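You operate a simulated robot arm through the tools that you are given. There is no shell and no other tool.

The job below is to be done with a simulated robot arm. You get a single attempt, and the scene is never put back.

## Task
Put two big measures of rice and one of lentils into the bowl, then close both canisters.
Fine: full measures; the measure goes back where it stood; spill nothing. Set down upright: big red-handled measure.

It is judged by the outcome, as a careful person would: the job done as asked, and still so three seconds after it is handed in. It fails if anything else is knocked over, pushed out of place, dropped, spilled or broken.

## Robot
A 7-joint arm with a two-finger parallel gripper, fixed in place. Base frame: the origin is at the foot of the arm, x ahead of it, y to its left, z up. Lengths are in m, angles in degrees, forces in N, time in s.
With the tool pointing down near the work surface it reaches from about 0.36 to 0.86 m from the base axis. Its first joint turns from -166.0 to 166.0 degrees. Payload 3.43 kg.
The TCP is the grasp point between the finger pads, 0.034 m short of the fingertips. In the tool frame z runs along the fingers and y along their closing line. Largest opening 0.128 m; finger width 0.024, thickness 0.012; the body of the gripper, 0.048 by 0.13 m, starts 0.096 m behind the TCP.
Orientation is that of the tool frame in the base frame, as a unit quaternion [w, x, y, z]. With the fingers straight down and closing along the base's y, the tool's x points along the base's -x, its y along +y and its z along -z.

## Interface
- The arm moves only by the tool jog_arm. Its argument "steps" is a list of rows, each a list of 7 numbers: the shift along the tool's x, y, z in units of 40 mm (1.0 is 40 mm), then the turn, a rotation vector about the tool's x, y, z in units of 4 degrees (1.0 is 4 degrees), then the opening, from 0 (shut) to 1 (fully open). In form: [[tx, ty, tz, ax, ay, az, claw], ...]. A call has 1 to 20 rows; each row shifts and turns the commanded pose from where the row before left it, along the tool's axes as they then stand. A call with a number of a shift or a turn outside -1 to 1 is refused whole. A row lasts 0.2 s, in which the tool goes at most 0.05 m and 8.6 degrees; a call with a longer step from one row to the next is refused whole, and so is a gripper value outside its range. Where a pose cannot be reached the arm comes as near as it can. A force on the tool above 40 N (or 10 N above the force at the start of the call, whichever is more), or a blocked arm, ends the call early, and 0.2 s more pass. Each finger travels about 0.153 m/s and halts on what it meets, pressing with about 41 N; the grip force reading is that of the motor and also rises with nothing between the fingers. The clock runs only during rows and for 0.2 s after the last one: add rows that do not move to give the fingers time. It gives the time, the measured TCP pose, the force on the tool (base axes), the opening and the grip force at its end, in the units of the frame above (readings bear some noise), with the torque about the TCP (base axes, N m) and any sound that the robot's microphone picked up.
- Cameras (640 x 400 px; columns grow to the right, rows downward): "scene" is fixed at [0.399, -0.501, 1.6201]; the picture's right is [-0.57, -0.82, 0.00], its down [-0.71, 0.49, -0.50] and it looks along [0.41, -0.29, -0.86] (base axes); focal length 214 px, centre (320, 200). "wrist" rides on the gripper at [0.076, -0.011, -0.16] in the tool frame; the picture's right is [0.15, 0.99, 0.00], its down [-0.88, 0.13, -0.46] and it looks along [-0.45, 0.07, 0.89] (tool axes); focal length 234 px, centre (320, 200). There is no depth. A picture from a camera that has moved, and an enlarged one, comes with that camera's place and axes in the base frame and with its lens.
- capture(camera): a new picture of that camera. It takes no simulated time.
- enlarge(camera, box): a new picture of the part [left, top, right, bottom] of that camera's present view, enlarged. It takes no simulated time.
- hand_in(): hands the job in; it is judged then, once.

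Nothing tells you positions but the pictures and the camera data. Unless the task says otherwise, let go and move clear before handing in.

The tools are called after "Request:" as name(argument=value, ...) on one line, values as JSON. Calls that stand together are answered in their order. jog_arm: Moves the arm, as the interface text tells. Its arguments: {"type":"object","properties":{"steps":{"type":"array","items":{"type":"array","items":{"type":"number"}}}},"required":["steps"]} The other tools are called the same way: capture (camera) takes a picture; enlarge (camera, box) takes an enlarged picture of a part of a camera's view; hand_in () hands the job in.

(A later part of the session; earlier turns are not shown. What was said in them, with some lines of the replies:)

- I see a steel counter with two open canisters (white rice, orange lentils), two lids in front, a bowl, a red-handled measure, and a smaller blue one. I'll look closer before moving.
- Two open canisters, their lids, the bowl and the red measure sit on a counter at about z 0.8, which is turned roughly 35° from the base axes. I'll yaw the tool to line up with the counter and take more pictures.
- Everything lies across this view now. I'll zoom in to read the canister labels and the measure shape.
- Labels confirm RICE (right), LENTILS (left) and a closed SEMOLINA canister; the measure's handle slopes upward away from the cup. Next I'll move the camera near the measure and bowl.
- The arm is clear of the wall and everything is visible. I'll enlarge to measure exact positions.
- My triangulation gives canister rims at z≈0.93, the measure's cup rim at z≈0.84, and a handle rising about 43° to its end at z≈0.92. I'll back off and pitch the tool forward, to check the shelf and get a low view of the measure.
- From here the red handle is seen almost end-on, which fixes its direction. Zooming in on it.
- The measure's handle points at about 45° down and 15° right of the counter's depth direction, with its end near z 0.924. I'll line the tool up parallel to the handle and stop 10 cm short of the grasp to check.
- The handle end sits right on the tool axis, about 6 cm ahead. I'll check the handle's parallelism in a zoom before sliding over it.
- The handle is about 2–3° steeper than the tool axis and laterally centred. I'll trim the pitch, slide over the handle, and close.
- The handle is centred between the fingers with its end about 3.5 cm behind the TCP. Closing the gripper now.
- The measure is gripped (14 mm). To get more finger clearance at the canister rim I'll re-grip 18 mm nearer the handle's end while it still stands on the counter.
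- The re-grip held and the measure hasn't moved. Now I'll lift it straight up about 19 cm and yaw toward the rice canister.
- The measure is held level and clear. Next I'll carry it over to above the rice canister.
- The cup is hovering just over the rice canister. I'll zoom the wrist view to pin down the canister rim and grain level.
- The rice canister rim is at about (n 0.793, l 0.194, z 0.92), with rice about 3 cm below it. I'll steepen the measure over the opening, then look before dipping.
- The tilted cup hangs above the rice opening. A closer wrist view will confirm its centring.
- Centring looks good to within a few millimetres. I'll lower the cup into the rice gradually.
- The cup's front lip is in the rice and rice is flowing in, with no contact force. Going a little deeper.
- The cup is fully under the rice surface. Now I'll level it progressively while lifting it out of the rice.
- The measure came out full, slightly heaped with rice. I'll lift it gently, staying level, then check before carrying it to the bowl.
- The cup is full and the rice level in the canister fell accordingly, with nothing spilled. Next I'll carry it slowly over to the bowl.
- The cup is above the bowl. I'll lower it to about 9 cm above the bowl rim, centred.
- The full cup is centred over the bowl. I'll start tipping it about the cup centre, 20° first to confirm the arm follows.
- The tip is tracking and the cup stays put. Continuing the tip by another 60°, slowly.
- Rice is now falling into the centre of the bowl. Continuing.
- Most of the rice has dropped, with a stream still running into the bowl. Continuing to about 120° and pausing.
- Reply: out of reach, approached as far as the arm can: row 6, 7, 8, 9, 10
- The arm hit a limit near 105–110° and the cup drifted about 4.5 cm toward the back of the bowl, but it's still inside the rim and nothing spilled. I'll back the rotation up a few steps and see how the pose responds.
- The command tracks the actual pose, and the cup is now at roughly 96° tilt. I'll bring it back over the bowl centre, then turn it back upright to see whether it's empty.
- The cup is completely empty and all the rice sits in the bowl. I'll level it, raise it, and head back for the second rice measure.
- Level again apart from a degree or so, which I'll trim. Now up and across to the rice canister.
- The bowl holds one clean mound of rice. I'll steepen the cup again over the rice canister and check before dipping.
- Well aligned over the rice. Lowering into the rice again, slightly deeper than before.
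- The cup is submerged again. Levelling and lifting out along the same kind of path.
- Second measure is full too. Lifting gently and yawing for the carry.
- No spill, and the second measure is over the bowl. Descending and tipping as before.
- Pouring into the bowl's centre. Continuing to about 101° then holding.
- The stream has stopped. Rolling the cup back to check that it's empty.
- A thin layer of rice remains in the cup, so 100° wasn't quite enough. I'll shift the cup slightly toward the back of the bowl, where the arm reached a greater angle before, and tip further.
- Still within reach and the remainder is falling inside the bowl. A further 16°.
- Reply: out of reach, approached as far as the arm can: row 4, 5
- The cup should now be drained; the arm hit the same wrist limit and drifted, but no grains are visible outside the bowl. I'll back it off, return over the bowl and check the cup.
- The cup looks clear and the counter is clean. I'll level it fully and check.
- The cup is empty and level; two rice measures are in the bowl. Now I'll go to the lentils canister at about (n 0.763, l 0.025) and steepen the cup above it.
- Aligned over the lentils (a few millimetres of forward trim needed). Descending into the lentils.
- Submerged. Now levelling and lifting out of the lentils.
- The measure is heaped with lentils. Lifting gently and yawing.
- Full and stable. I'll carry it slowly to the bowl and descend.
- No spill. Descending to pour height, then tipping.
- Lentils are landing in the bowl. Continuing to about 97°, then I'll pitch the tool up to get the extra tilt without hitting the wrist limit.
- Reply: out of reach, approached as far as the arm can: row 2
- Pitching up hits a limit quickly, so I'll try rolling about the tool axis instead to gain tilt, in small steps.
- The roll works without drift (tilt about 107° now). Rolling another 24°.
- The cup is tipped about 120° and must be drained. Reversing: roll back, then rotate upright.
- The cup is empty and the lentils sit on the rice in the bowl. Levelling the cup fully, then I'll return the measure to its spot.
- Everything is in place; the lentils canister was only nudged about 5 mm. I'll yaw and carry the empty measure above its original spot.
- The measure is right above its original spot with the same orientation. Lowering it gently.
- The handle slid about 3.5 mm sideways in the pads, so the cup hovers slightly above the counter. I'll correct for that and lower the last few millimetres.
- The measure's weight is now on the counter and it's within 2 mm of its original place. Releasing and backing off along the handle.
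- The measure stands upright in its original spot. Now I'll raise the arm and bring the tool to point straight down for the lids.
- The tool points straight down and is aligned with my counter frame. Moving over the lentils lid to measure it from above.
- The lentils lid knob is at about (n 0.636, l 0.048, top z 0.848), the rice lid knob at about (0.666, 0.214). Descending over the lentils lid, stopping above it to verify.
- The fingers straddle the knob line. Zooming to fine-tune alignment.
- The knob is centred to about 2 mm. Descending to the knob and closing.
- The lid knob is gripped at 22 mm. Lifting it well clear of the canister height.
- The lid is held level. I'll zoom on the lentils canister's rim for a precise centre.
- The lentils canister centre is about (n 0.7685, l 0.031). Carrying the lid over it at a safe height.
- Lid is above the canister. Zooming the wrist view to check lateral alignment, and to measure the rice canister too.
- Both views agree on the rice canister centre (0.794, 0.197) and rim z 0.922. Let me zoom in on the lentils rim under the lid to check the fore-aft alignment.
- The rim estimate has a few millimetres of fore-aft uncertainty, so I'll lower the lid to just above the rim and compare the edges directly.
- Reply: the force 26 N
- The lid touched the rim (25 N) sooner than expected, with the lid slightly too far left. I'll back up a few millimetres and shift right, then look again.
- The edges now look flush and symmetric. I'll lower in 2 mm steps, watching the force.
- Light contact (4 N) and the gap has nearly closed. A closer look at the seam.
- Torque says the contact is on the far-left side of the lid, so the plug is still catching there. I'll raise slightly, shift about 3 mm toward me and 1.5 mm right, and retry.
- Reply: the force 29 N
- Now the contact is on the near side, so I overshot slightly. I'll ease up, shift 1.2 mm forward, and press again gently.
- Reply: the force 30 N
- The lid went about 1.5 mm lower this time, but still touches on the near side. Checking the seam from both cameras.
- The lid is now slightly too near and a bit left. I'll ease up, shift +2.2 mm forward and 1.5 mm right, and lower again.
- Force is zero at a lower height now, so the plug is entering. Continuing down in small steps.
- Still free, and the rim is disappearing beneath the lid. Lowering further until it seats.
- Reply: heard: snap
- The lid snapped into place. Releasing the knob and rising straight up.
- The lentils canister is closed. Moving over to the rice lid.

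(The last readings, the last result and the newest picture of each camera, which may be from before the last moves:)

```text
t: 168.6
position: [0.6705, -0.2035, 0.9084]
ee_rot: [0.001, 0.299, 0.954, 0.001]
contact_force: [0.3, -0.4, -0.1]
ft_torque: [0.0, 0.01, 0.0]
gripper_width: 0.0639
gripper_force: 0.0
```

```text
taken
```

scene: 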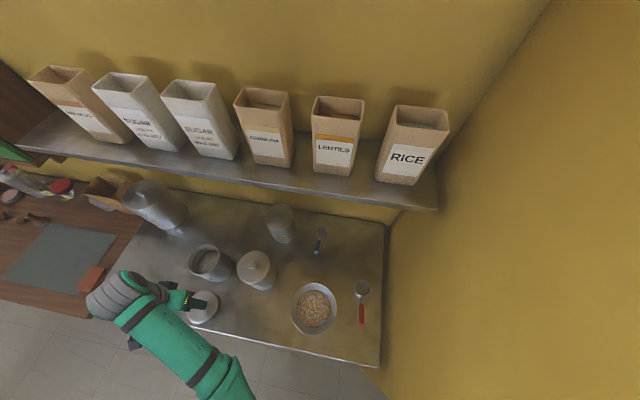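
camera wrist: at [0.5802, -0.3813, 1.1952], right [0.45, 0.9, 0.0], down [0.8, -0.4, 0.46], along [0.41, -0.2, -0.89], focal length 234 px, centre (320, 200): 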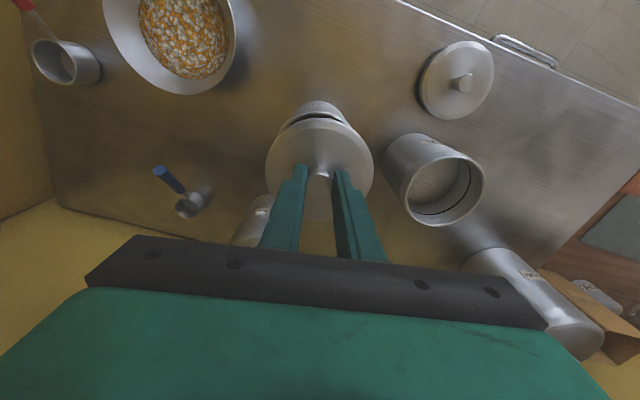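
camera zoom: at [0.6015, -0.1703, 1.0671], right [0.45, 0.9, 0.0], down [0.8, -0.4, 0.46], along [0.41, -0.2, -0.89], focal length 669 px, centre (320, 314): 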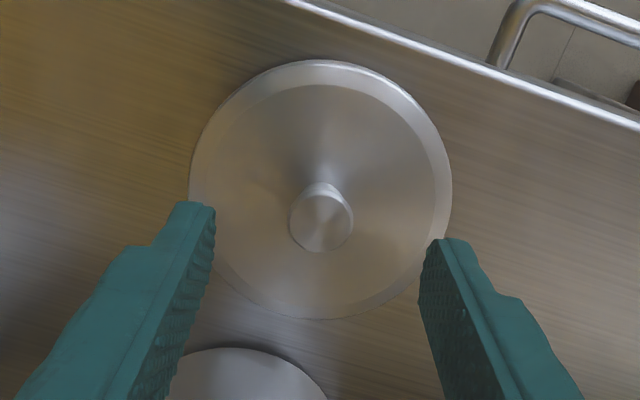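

The rice lid knob is centred exactly. Descending and gripping.

Request:
jog_arm(steps=[[0, 0, 0.4, 0, 0, 0, 0.5], [0, 0, 0.4, 0, 0, 0, 0.5], [0, 0, 0.26, 0, 0, 0, 0.5], [0, 0, 0, 0, 0, 0, 0.4], [0, 0, 0, 0, 0, 0, 0.3], [0, 0, 0, 0, 0, 0, 0.2], [0, 0, 0, 0, 0, 0, 0.1], [0, 0, 0, 0, 0, 0, 0], [0, 0, 0, 0, 0, 0, 0]])

Request:
enlarge(camera="wrist", box=[250, 90, 390, 230])

Request:
enlarge(camera="scene", box=[185, 235, 235, 285])

```text
t: 170.6
position: [0.668, -0.2044, 0.8677]
ee_rot: [0.001, 0.299, 0.954, 0.001]
contact_force: [-0.7, 0.4, -0.3]
ft_torque: [0.0, 0.02, -0.04]
gripper_width: 0.022
gripper_force: 41.0
```

```text
2.86 times, centred on (320, 160) of wrist
camera zoom: at [0.6011, -0.1702, 1.0255], right [0.45, 0.9, 0.0], down [0.8, -0.4, 0.46], along [0.41, -0.2, -0.89], focal length 669 px, centre (320, 314)
```

zoom: 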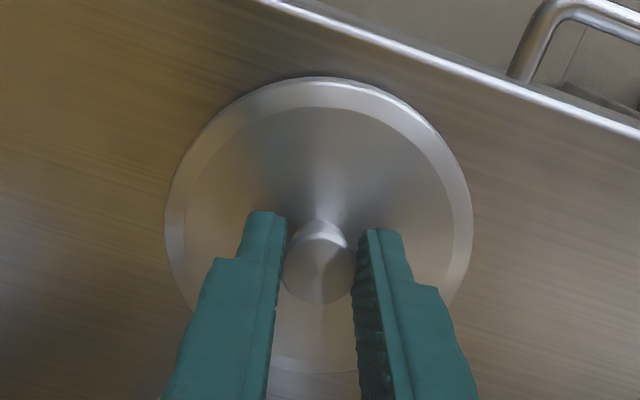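

```text
8.00 times, centred on (210, 260) of scene
camera zoom: at [0.399, -0.501, 1.6201], right [-0.57, -0.82, 0.0], down [-0.71, 0.49, -0.5], along [0.41, -0.29, -0.86], focal length 1716 px, centre (1200, -280)
```

zoom: 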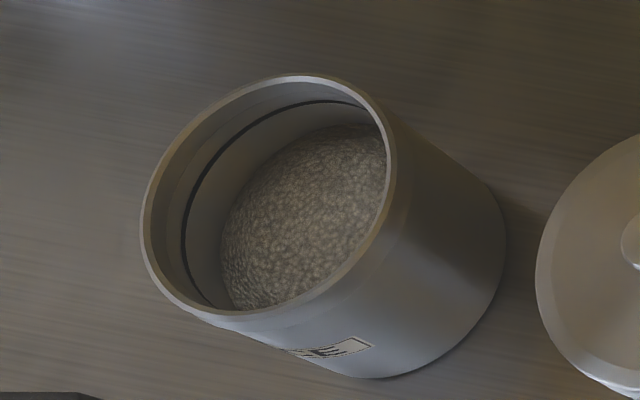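

Gripped. Lifting the rice lid and carrying it over the rice canister (target n 0.7935, l 0.191).

Request:
jog_arm(steps=[[0, 0, -0.3, 0, 0, 0, 0], [0, 0, -0.75, 0, 0, 0, 0], [0, 0, -0.8, 0, 0, 0, 0], [0, 0, -0.8, 0, 0, 0, 0], [0, 0, -0.8, 0, 0, 0, 0], [0, 0, -0.8, 0, 0, 0, 0], [-0.4, -0.08, 0, 0, 0, 0, 0], [-0.7, -0.14, 0, 0, 0, 0, 0], [-0.7, -0.14, 0, 0, 0, 0, 0], [-0.7, -0.14, 0, 0, 0, 0, 0], [-0.7, -0.14, 0, 0, 0, 0, 0], [0, 0, 0, 0, 0, 0, 0]])

Request:
enlarge(camera="scene", box=[180, 235, 240, 295])

Request:
enlarge(camera="wrist", box=[260, 70, 380, 190])

```text
t: 173.2
position: [0.7596, -0.2982, 1.0372]
ee_rot: [0.001, 0.3, 0.954, 0.001]
contact_force: [-1.1, 0.5, -0.9]
ft_torque: [-0.01, 0.02, 0.01]
gripper_width: 0.0218
gripper_force: 40.8
```

```text
6.67 times, centred on (210, 265) of scene
camera zoom: at [0.399, -0.501, 1.6201], right [-0.57, -0.82, 0.0], down [-0.71, 0.49, -0.5], along [0.41, -0.29, -0.86], focal length 1430 px, centre (1053, -233)
```

zoom: 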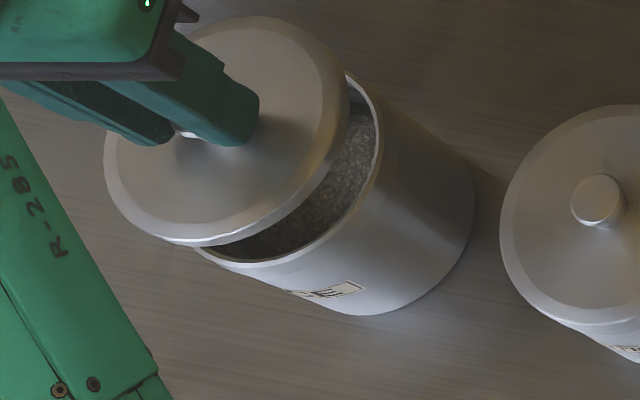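

```text
3.33 times, centred on (320, 130) of wrist
camera zoom: at [0.6912, -0.2647, 1.1958], right [0.45, 0.9, 0.0], down [0.8, -0.4, 0.46], along [0.41, -0.2, -0.89], focal length 781 px, centre (320, 433)
```

zoom: 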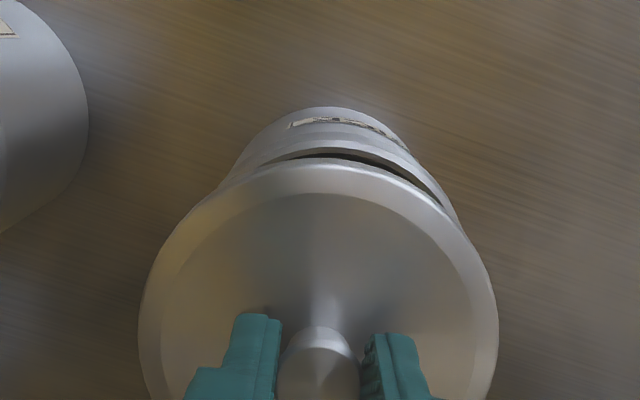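

The lid hovers above the rice canister; the visible rim crescent is skewed. Zooming at the same scale as the first lid for comparison.

Request:
enlarge(camera="wrist", box=[280, 90, 360, 150])

```text
6.67 times, centred on (320, 120) of wrist
camera zoom: at [0.6912, -0.2647, 1.1958], right [0.45, 0.9, 0.0], down [0.8, -0.4, 0.46], along [0.41, -0.2, -0.89], focal length 1561 px, centre (320, 733)
```

zoom: 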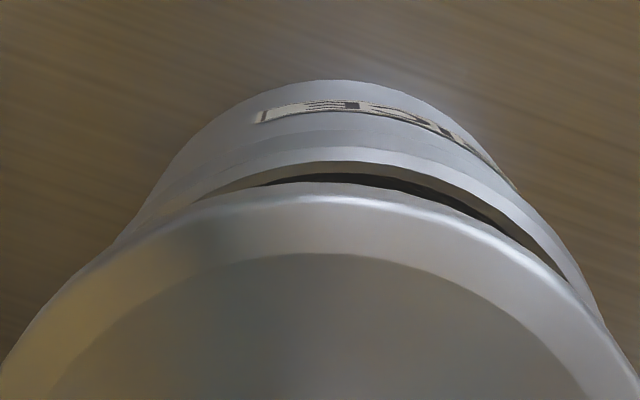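

The comparison suggests shifting about 1 mm forward and 2 mm left. I'll do that and lower until close to the rim.

Request:
jog_arm(steps=[[-0.025, 0.05, 0, 0, 0, 0, 0], [0, 0, 0.4, 0, 0, 0, 0], [0, 0, 0.4, 0, 0, 0, 0], [0, 0, 0.1, 0, 0, 0, 0], [0, 0, 0.05, 0, 0, 0, 0], [0, 0, 0, 0, 0, 0, 0]])

Request:
enlarge(camera="scene", box=[190, 240, 230, 280])

Request:
enlarge(camera="wrist", box=[260, 70, 380, 190])

```text
t: 174.6
position: [0.7608, -0.2966, 0.9991]
ee_rot: [0.001, 0.3, 0.954, 0.0]
contact_force: [0.3, -1.1, -1.1]
ft_torque: [0.03, 0.04, 0.0]
gripper_width: 0.0218
gripper_force: 41.1
```

```text
10.00 times, centred on (210, 260) of scene
camera zoom: at [0.399, -0.501, 1.6201], right [-0.57, -0.82, 0.0], down [-0.71, 0.49, -0.5], along [0.41, -0.29, -0.86], focal length 2145 px, centre (1420, -400)
```

zoom: 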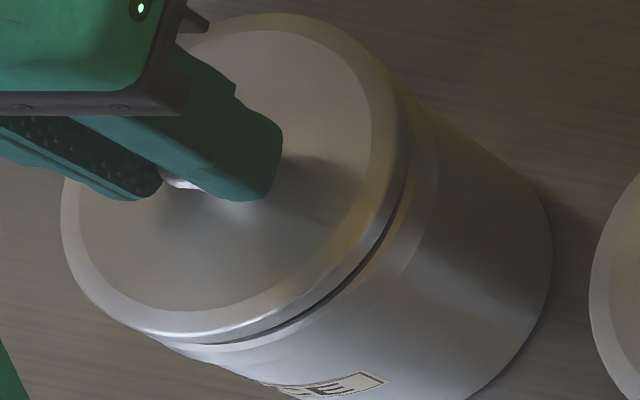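

```text
3.33 times, centred on (320, 130) of wrist
camera zoom: at [0.6932, -0.2636, 1.1576], right [0.44, 0.9, 0.0], down [0.8, -0.4, 0.46], along [0.41, -0.2, -0.89], focal length 781 px, centre (320, 433)
```

zoom: 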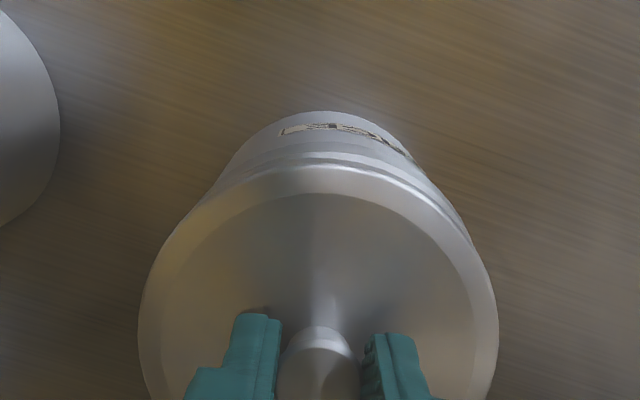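

Just above contact. Lowering gently to feel where the plug touches.

Request:
jog_arm(steps=[[0, 0, 0.04, 0, 0, 0, 0], [0, 0, 0.03, 0, 0, 0, 0], [0, 0, 0.02, 0, 0, 0, 0], [0, 0, 0, 0, 0, 0, 0]])

Request:
enlarge(camera="scene", box=[190, 240, 230, 280])

```text
t: 175.6
position: [0.7614, -0.2983, 0.9977]
ee_rot: [0.001, 0.299, 0.954, 0.0]
contact_force: [-1.0, -0.1, 6.4]
ft_torque: [-0.27, 0.04, 0.01]
gripper_width: 0.0215
gripper_force: 41.5
```

```text
10.00 times, centred on (210, 260) of scene
camera zoom: at [0.399, -0.501, 1.6201], right [-0.57, -0.82, 0.0], down [-0.71, 0.49, -0.5], along [0.41, -0.29, -0.86], focal length 2145 px, centre (1420, -400)
```

zoom: 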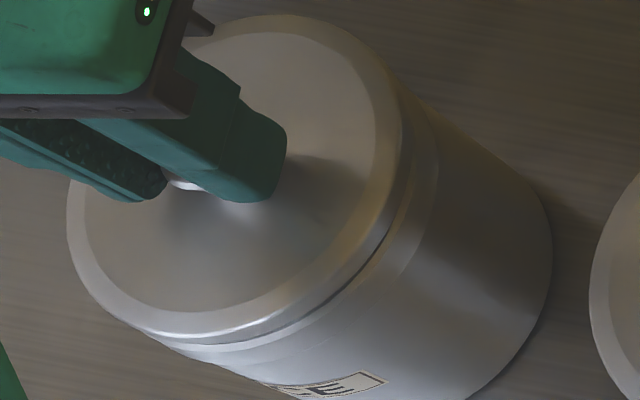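

Contact is on the far-right side, so the lid needs to go left and slightly toward me. Adjusting by 2.5 mm left and 1.2 mm near.

Request:
jog_arm(steps=[[0, 0, -0.06, 0, 0, 0, 0], [0.03, 0.0625, 0, 0, 0, 0, 0], [0, 0, 0.04, 0, 0, 0, 0], [0, 0, 0.04, 0, 0, 0, 0], [0, 0, 0.03, 0, 0, 0, 0], [0, 0, 0, 0, 0, 0, 0]])

Request:
enlarge(camera="scene", box=[190, 240, 230, 280])

```text
t: 177.0
position: [0.7611, -0.2941, 0.9937]
ee_rot: [0.001, 0.299, 0.954, 0.001]
contact_force: [-0.2, -1.0, -0.2]
ft_torque: [-0.02, -0.01, 0.01]
gripper_width: 0.0215
gripper_force: 40.9
```

```text
10.00 times, centred on (210, 260) of scene
camera zoom: at [0.399, -0.501, 1.6201], right [-0.57, -0.82, 0.0], down [-0.71, 0.49, -0.5], along [0.41, -0.29, -0.86], focal length 2145 px, centre (1420, -400)
```

zoom: 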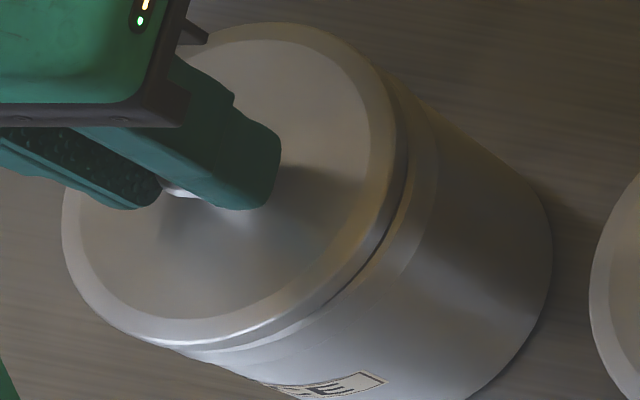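

The plug is in with no force at z 0.9937. Lowering the rest of the way until it snaps.

Request:
jog_arm(steps=[[0, 0, 0.04, 0, 0, 0, 0], [0, 0, 0.04, 0, 0, 0, 0], [0, 0, 0.03, 0, 0, 0, 0], [0, 0, 0.03, 0, 0, 0, 0], [0, 0, 0, 0, 0, 0, 0]])

Request:
jog_arm(steps=[[0, 0, 0.02, 0, 0, 0, 0], [0, 0, 0.02, 0, 0, 0, 0], [0, 0, 0, 0, 0, 0, 0]])

Request:
enlarge(camera="scene", box=[190, 240, 230, 280])

```text
t: 178.2
position: [0.7611, -0.2942, 0.9882]
ee_rot: [0.001, 0.299, 0.954, 0.0]
contact_force: [-0.1, -0.5, -0.4]
ft_torque: [0.02, 0.0, 0.0]
gripper_width: 0.0216
gripper_force: 40.5
```

```text
t: 179.0
position: [0.7612, -0.2938, 0.9866]
ee_rot: [0.001, 0.3, 0.954, 0.0]
contact_force: [-2.4, -2.2, 2.5]
ft_torque: [0.14, 0.16, 0.07]
gripper_width: 0.0218
gripper_force: 41.1
heard: snap
```

```text
10.00 times, centred on (210, 260) of scene
camera zoom: at [0.399, -0.501, 1.6201], right [-0.57, -0.82, 0.0], down [-0.71, 0.49, -0.5], along [0.41, -0.29, -0.86], focal length 2145 px, centre (1420, -400)
```

zoom: 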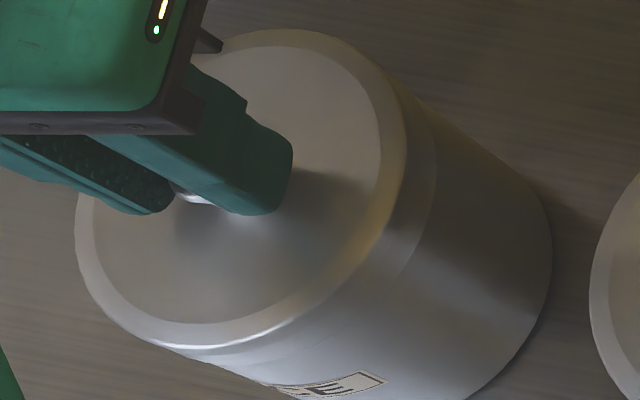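

Second snap: the rice canister is closed. Releasing, rising, and backing the arm away for a final check.

Request:
jog_arm(steps=[[0, 0, 0, 0, 0, 0, 0.25], [0, 0, 0, 0, 0, 0, 0.35], [0, 0, 0, 0, 0, 0, 0.45], [0, 0, 0, 0, 0, 0, 0.45], [0, 0, -0.5, 0, 0, 0, 0.45], [0, 0, -0.9, 0, 0, 0, 0.45], [0, 0, -0.9, 0, 0, 0, 0.45], [0, 0, -0.9, 0, 0, 0, 0.45], [0.9, 0, -0.3, 0, 0, 0, 0.45], [0.9, 0, -0.3, 0, 0, 0, 0.45], [0.9, 0, -0.3, 0, 0, 0, 0.45], [0.9, 0, -0.3, 0, 0, 0, 0.45], [0.9, 0, -0.3, 0, 0, 0, 0.45], [0.9, 0, -0.3, 0, 0, 0, 0.45], [0, 0, 0, 0, 0, 0, 0.45]])

Request:
capture(camera="scene")

Request:
enlarge(camera="scene", box=[170, 210, 390, 370])

Request:
capture(camera="wrist")

```text
t: 182.2
position: [0.5834, -0.1725, 1.1869]
ee_rot: [0.001, 0.3, 0.954, 0.001]
contact_force: [-0.7, 0.2, 0.2]
ft_torque: [-0.02, 0.03, 0.0]
gripper_width: 0.0576
gripper_force: 0.0
```

```text
taken
```

scene: 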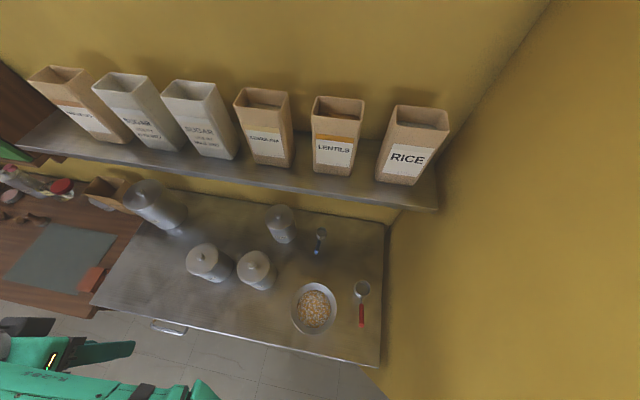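

```text
2.50 times, centred on (280, 290) of scene
camera zoom: at [0.399, -0.501, 1.6201], right [-0.57, -0.82, 0.0], down [-0.71, 0.49, -0.5], along [0.41, -0.29, -0.86], focal length 536 px, centre (420, -25)
```

zoom: 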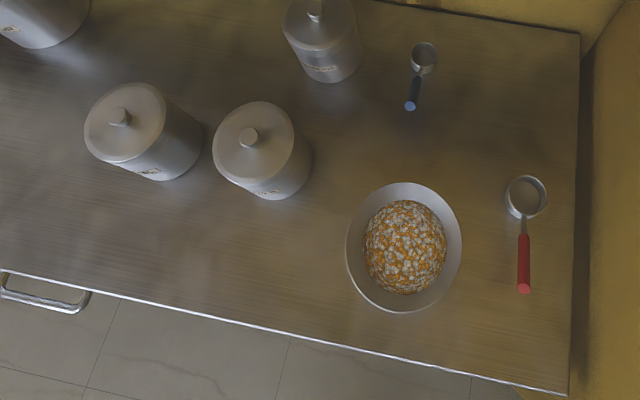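

```text
taken
camera wrist: at [0.5157, -0.1381, 1.3445], right [0.45, 0.9, 0.0], down [0.8, -0.4, 0.46], along [0.41, -0.2, -0.89], focal length 234 px, centre (320, 200)
```

wrist: 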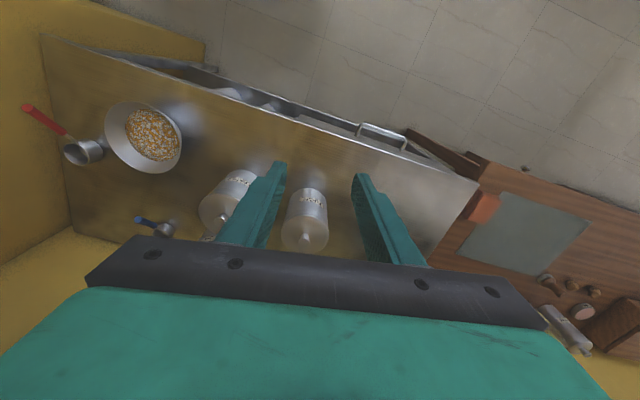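

Both canisters are closed, the bowl holds the mix, and the measure is back in place. One last close check of the seams and the counter.

Request:
enlarge(camera="scene", box=[180, 230, 290, 300])

Request:
enlarge(camera="scene", box=[280, 260, 390, 350])

```text
5.71 times, centred on (235, 265) of scene
camera zoom: at [0.399, -0.501, 1.6201], right [-0.57, -0.82, 0.0], down [-0.71, 0.49, -0.5], along [0.41, -0.29, -0.86], focal length 1226 px, centre (806, -171)
```

zoom: 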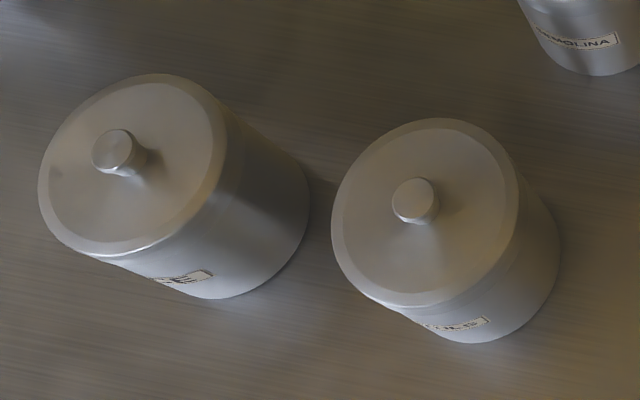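

```text
4.44 times, centred on (335, 305) of scene
camera zoom: at [0.399, -0.501, 1.6201], right [-0.57, -0.82, 0.0], down [-0.71, 0.49, -0.5], along [0.41, -0.29, -0.86], focal length 953 px, centre (253, -267)
```

zoom: 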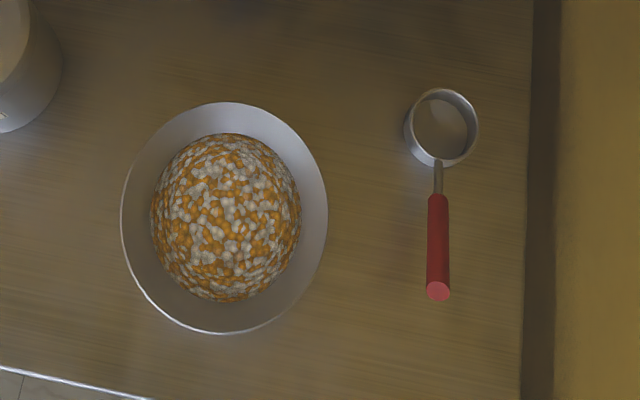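

Both lids are seated flush, the measure stands upright where it was, the bowl holds the rice and lentils, and the counter is clean. The arm is clear, so I'm handing in.

Request:
hand_in()

```text
The job is handed in.
```

The job is done and handed in; no verdict has come back. The bowl holds two full big measures of rice and one of lentils, and both canisters are closed.

- **Lids:** each lid was the one lying in front of its canister, and each gave an audible snap when it seated.
- **Measure:** the red-handled measure stands upright within about 2 mm of where it started.
- **Spills:** none visible on the counter in the final pictures.
- **Lentils canister:** it was nudged about 5 mm from where it stood during scooping. I judged that too small to correct and left it there.

The measures came out slightly heaped rather than levelled off. The second pour of rice left a thin layer in the cup, so I tipped it again until it was empty.
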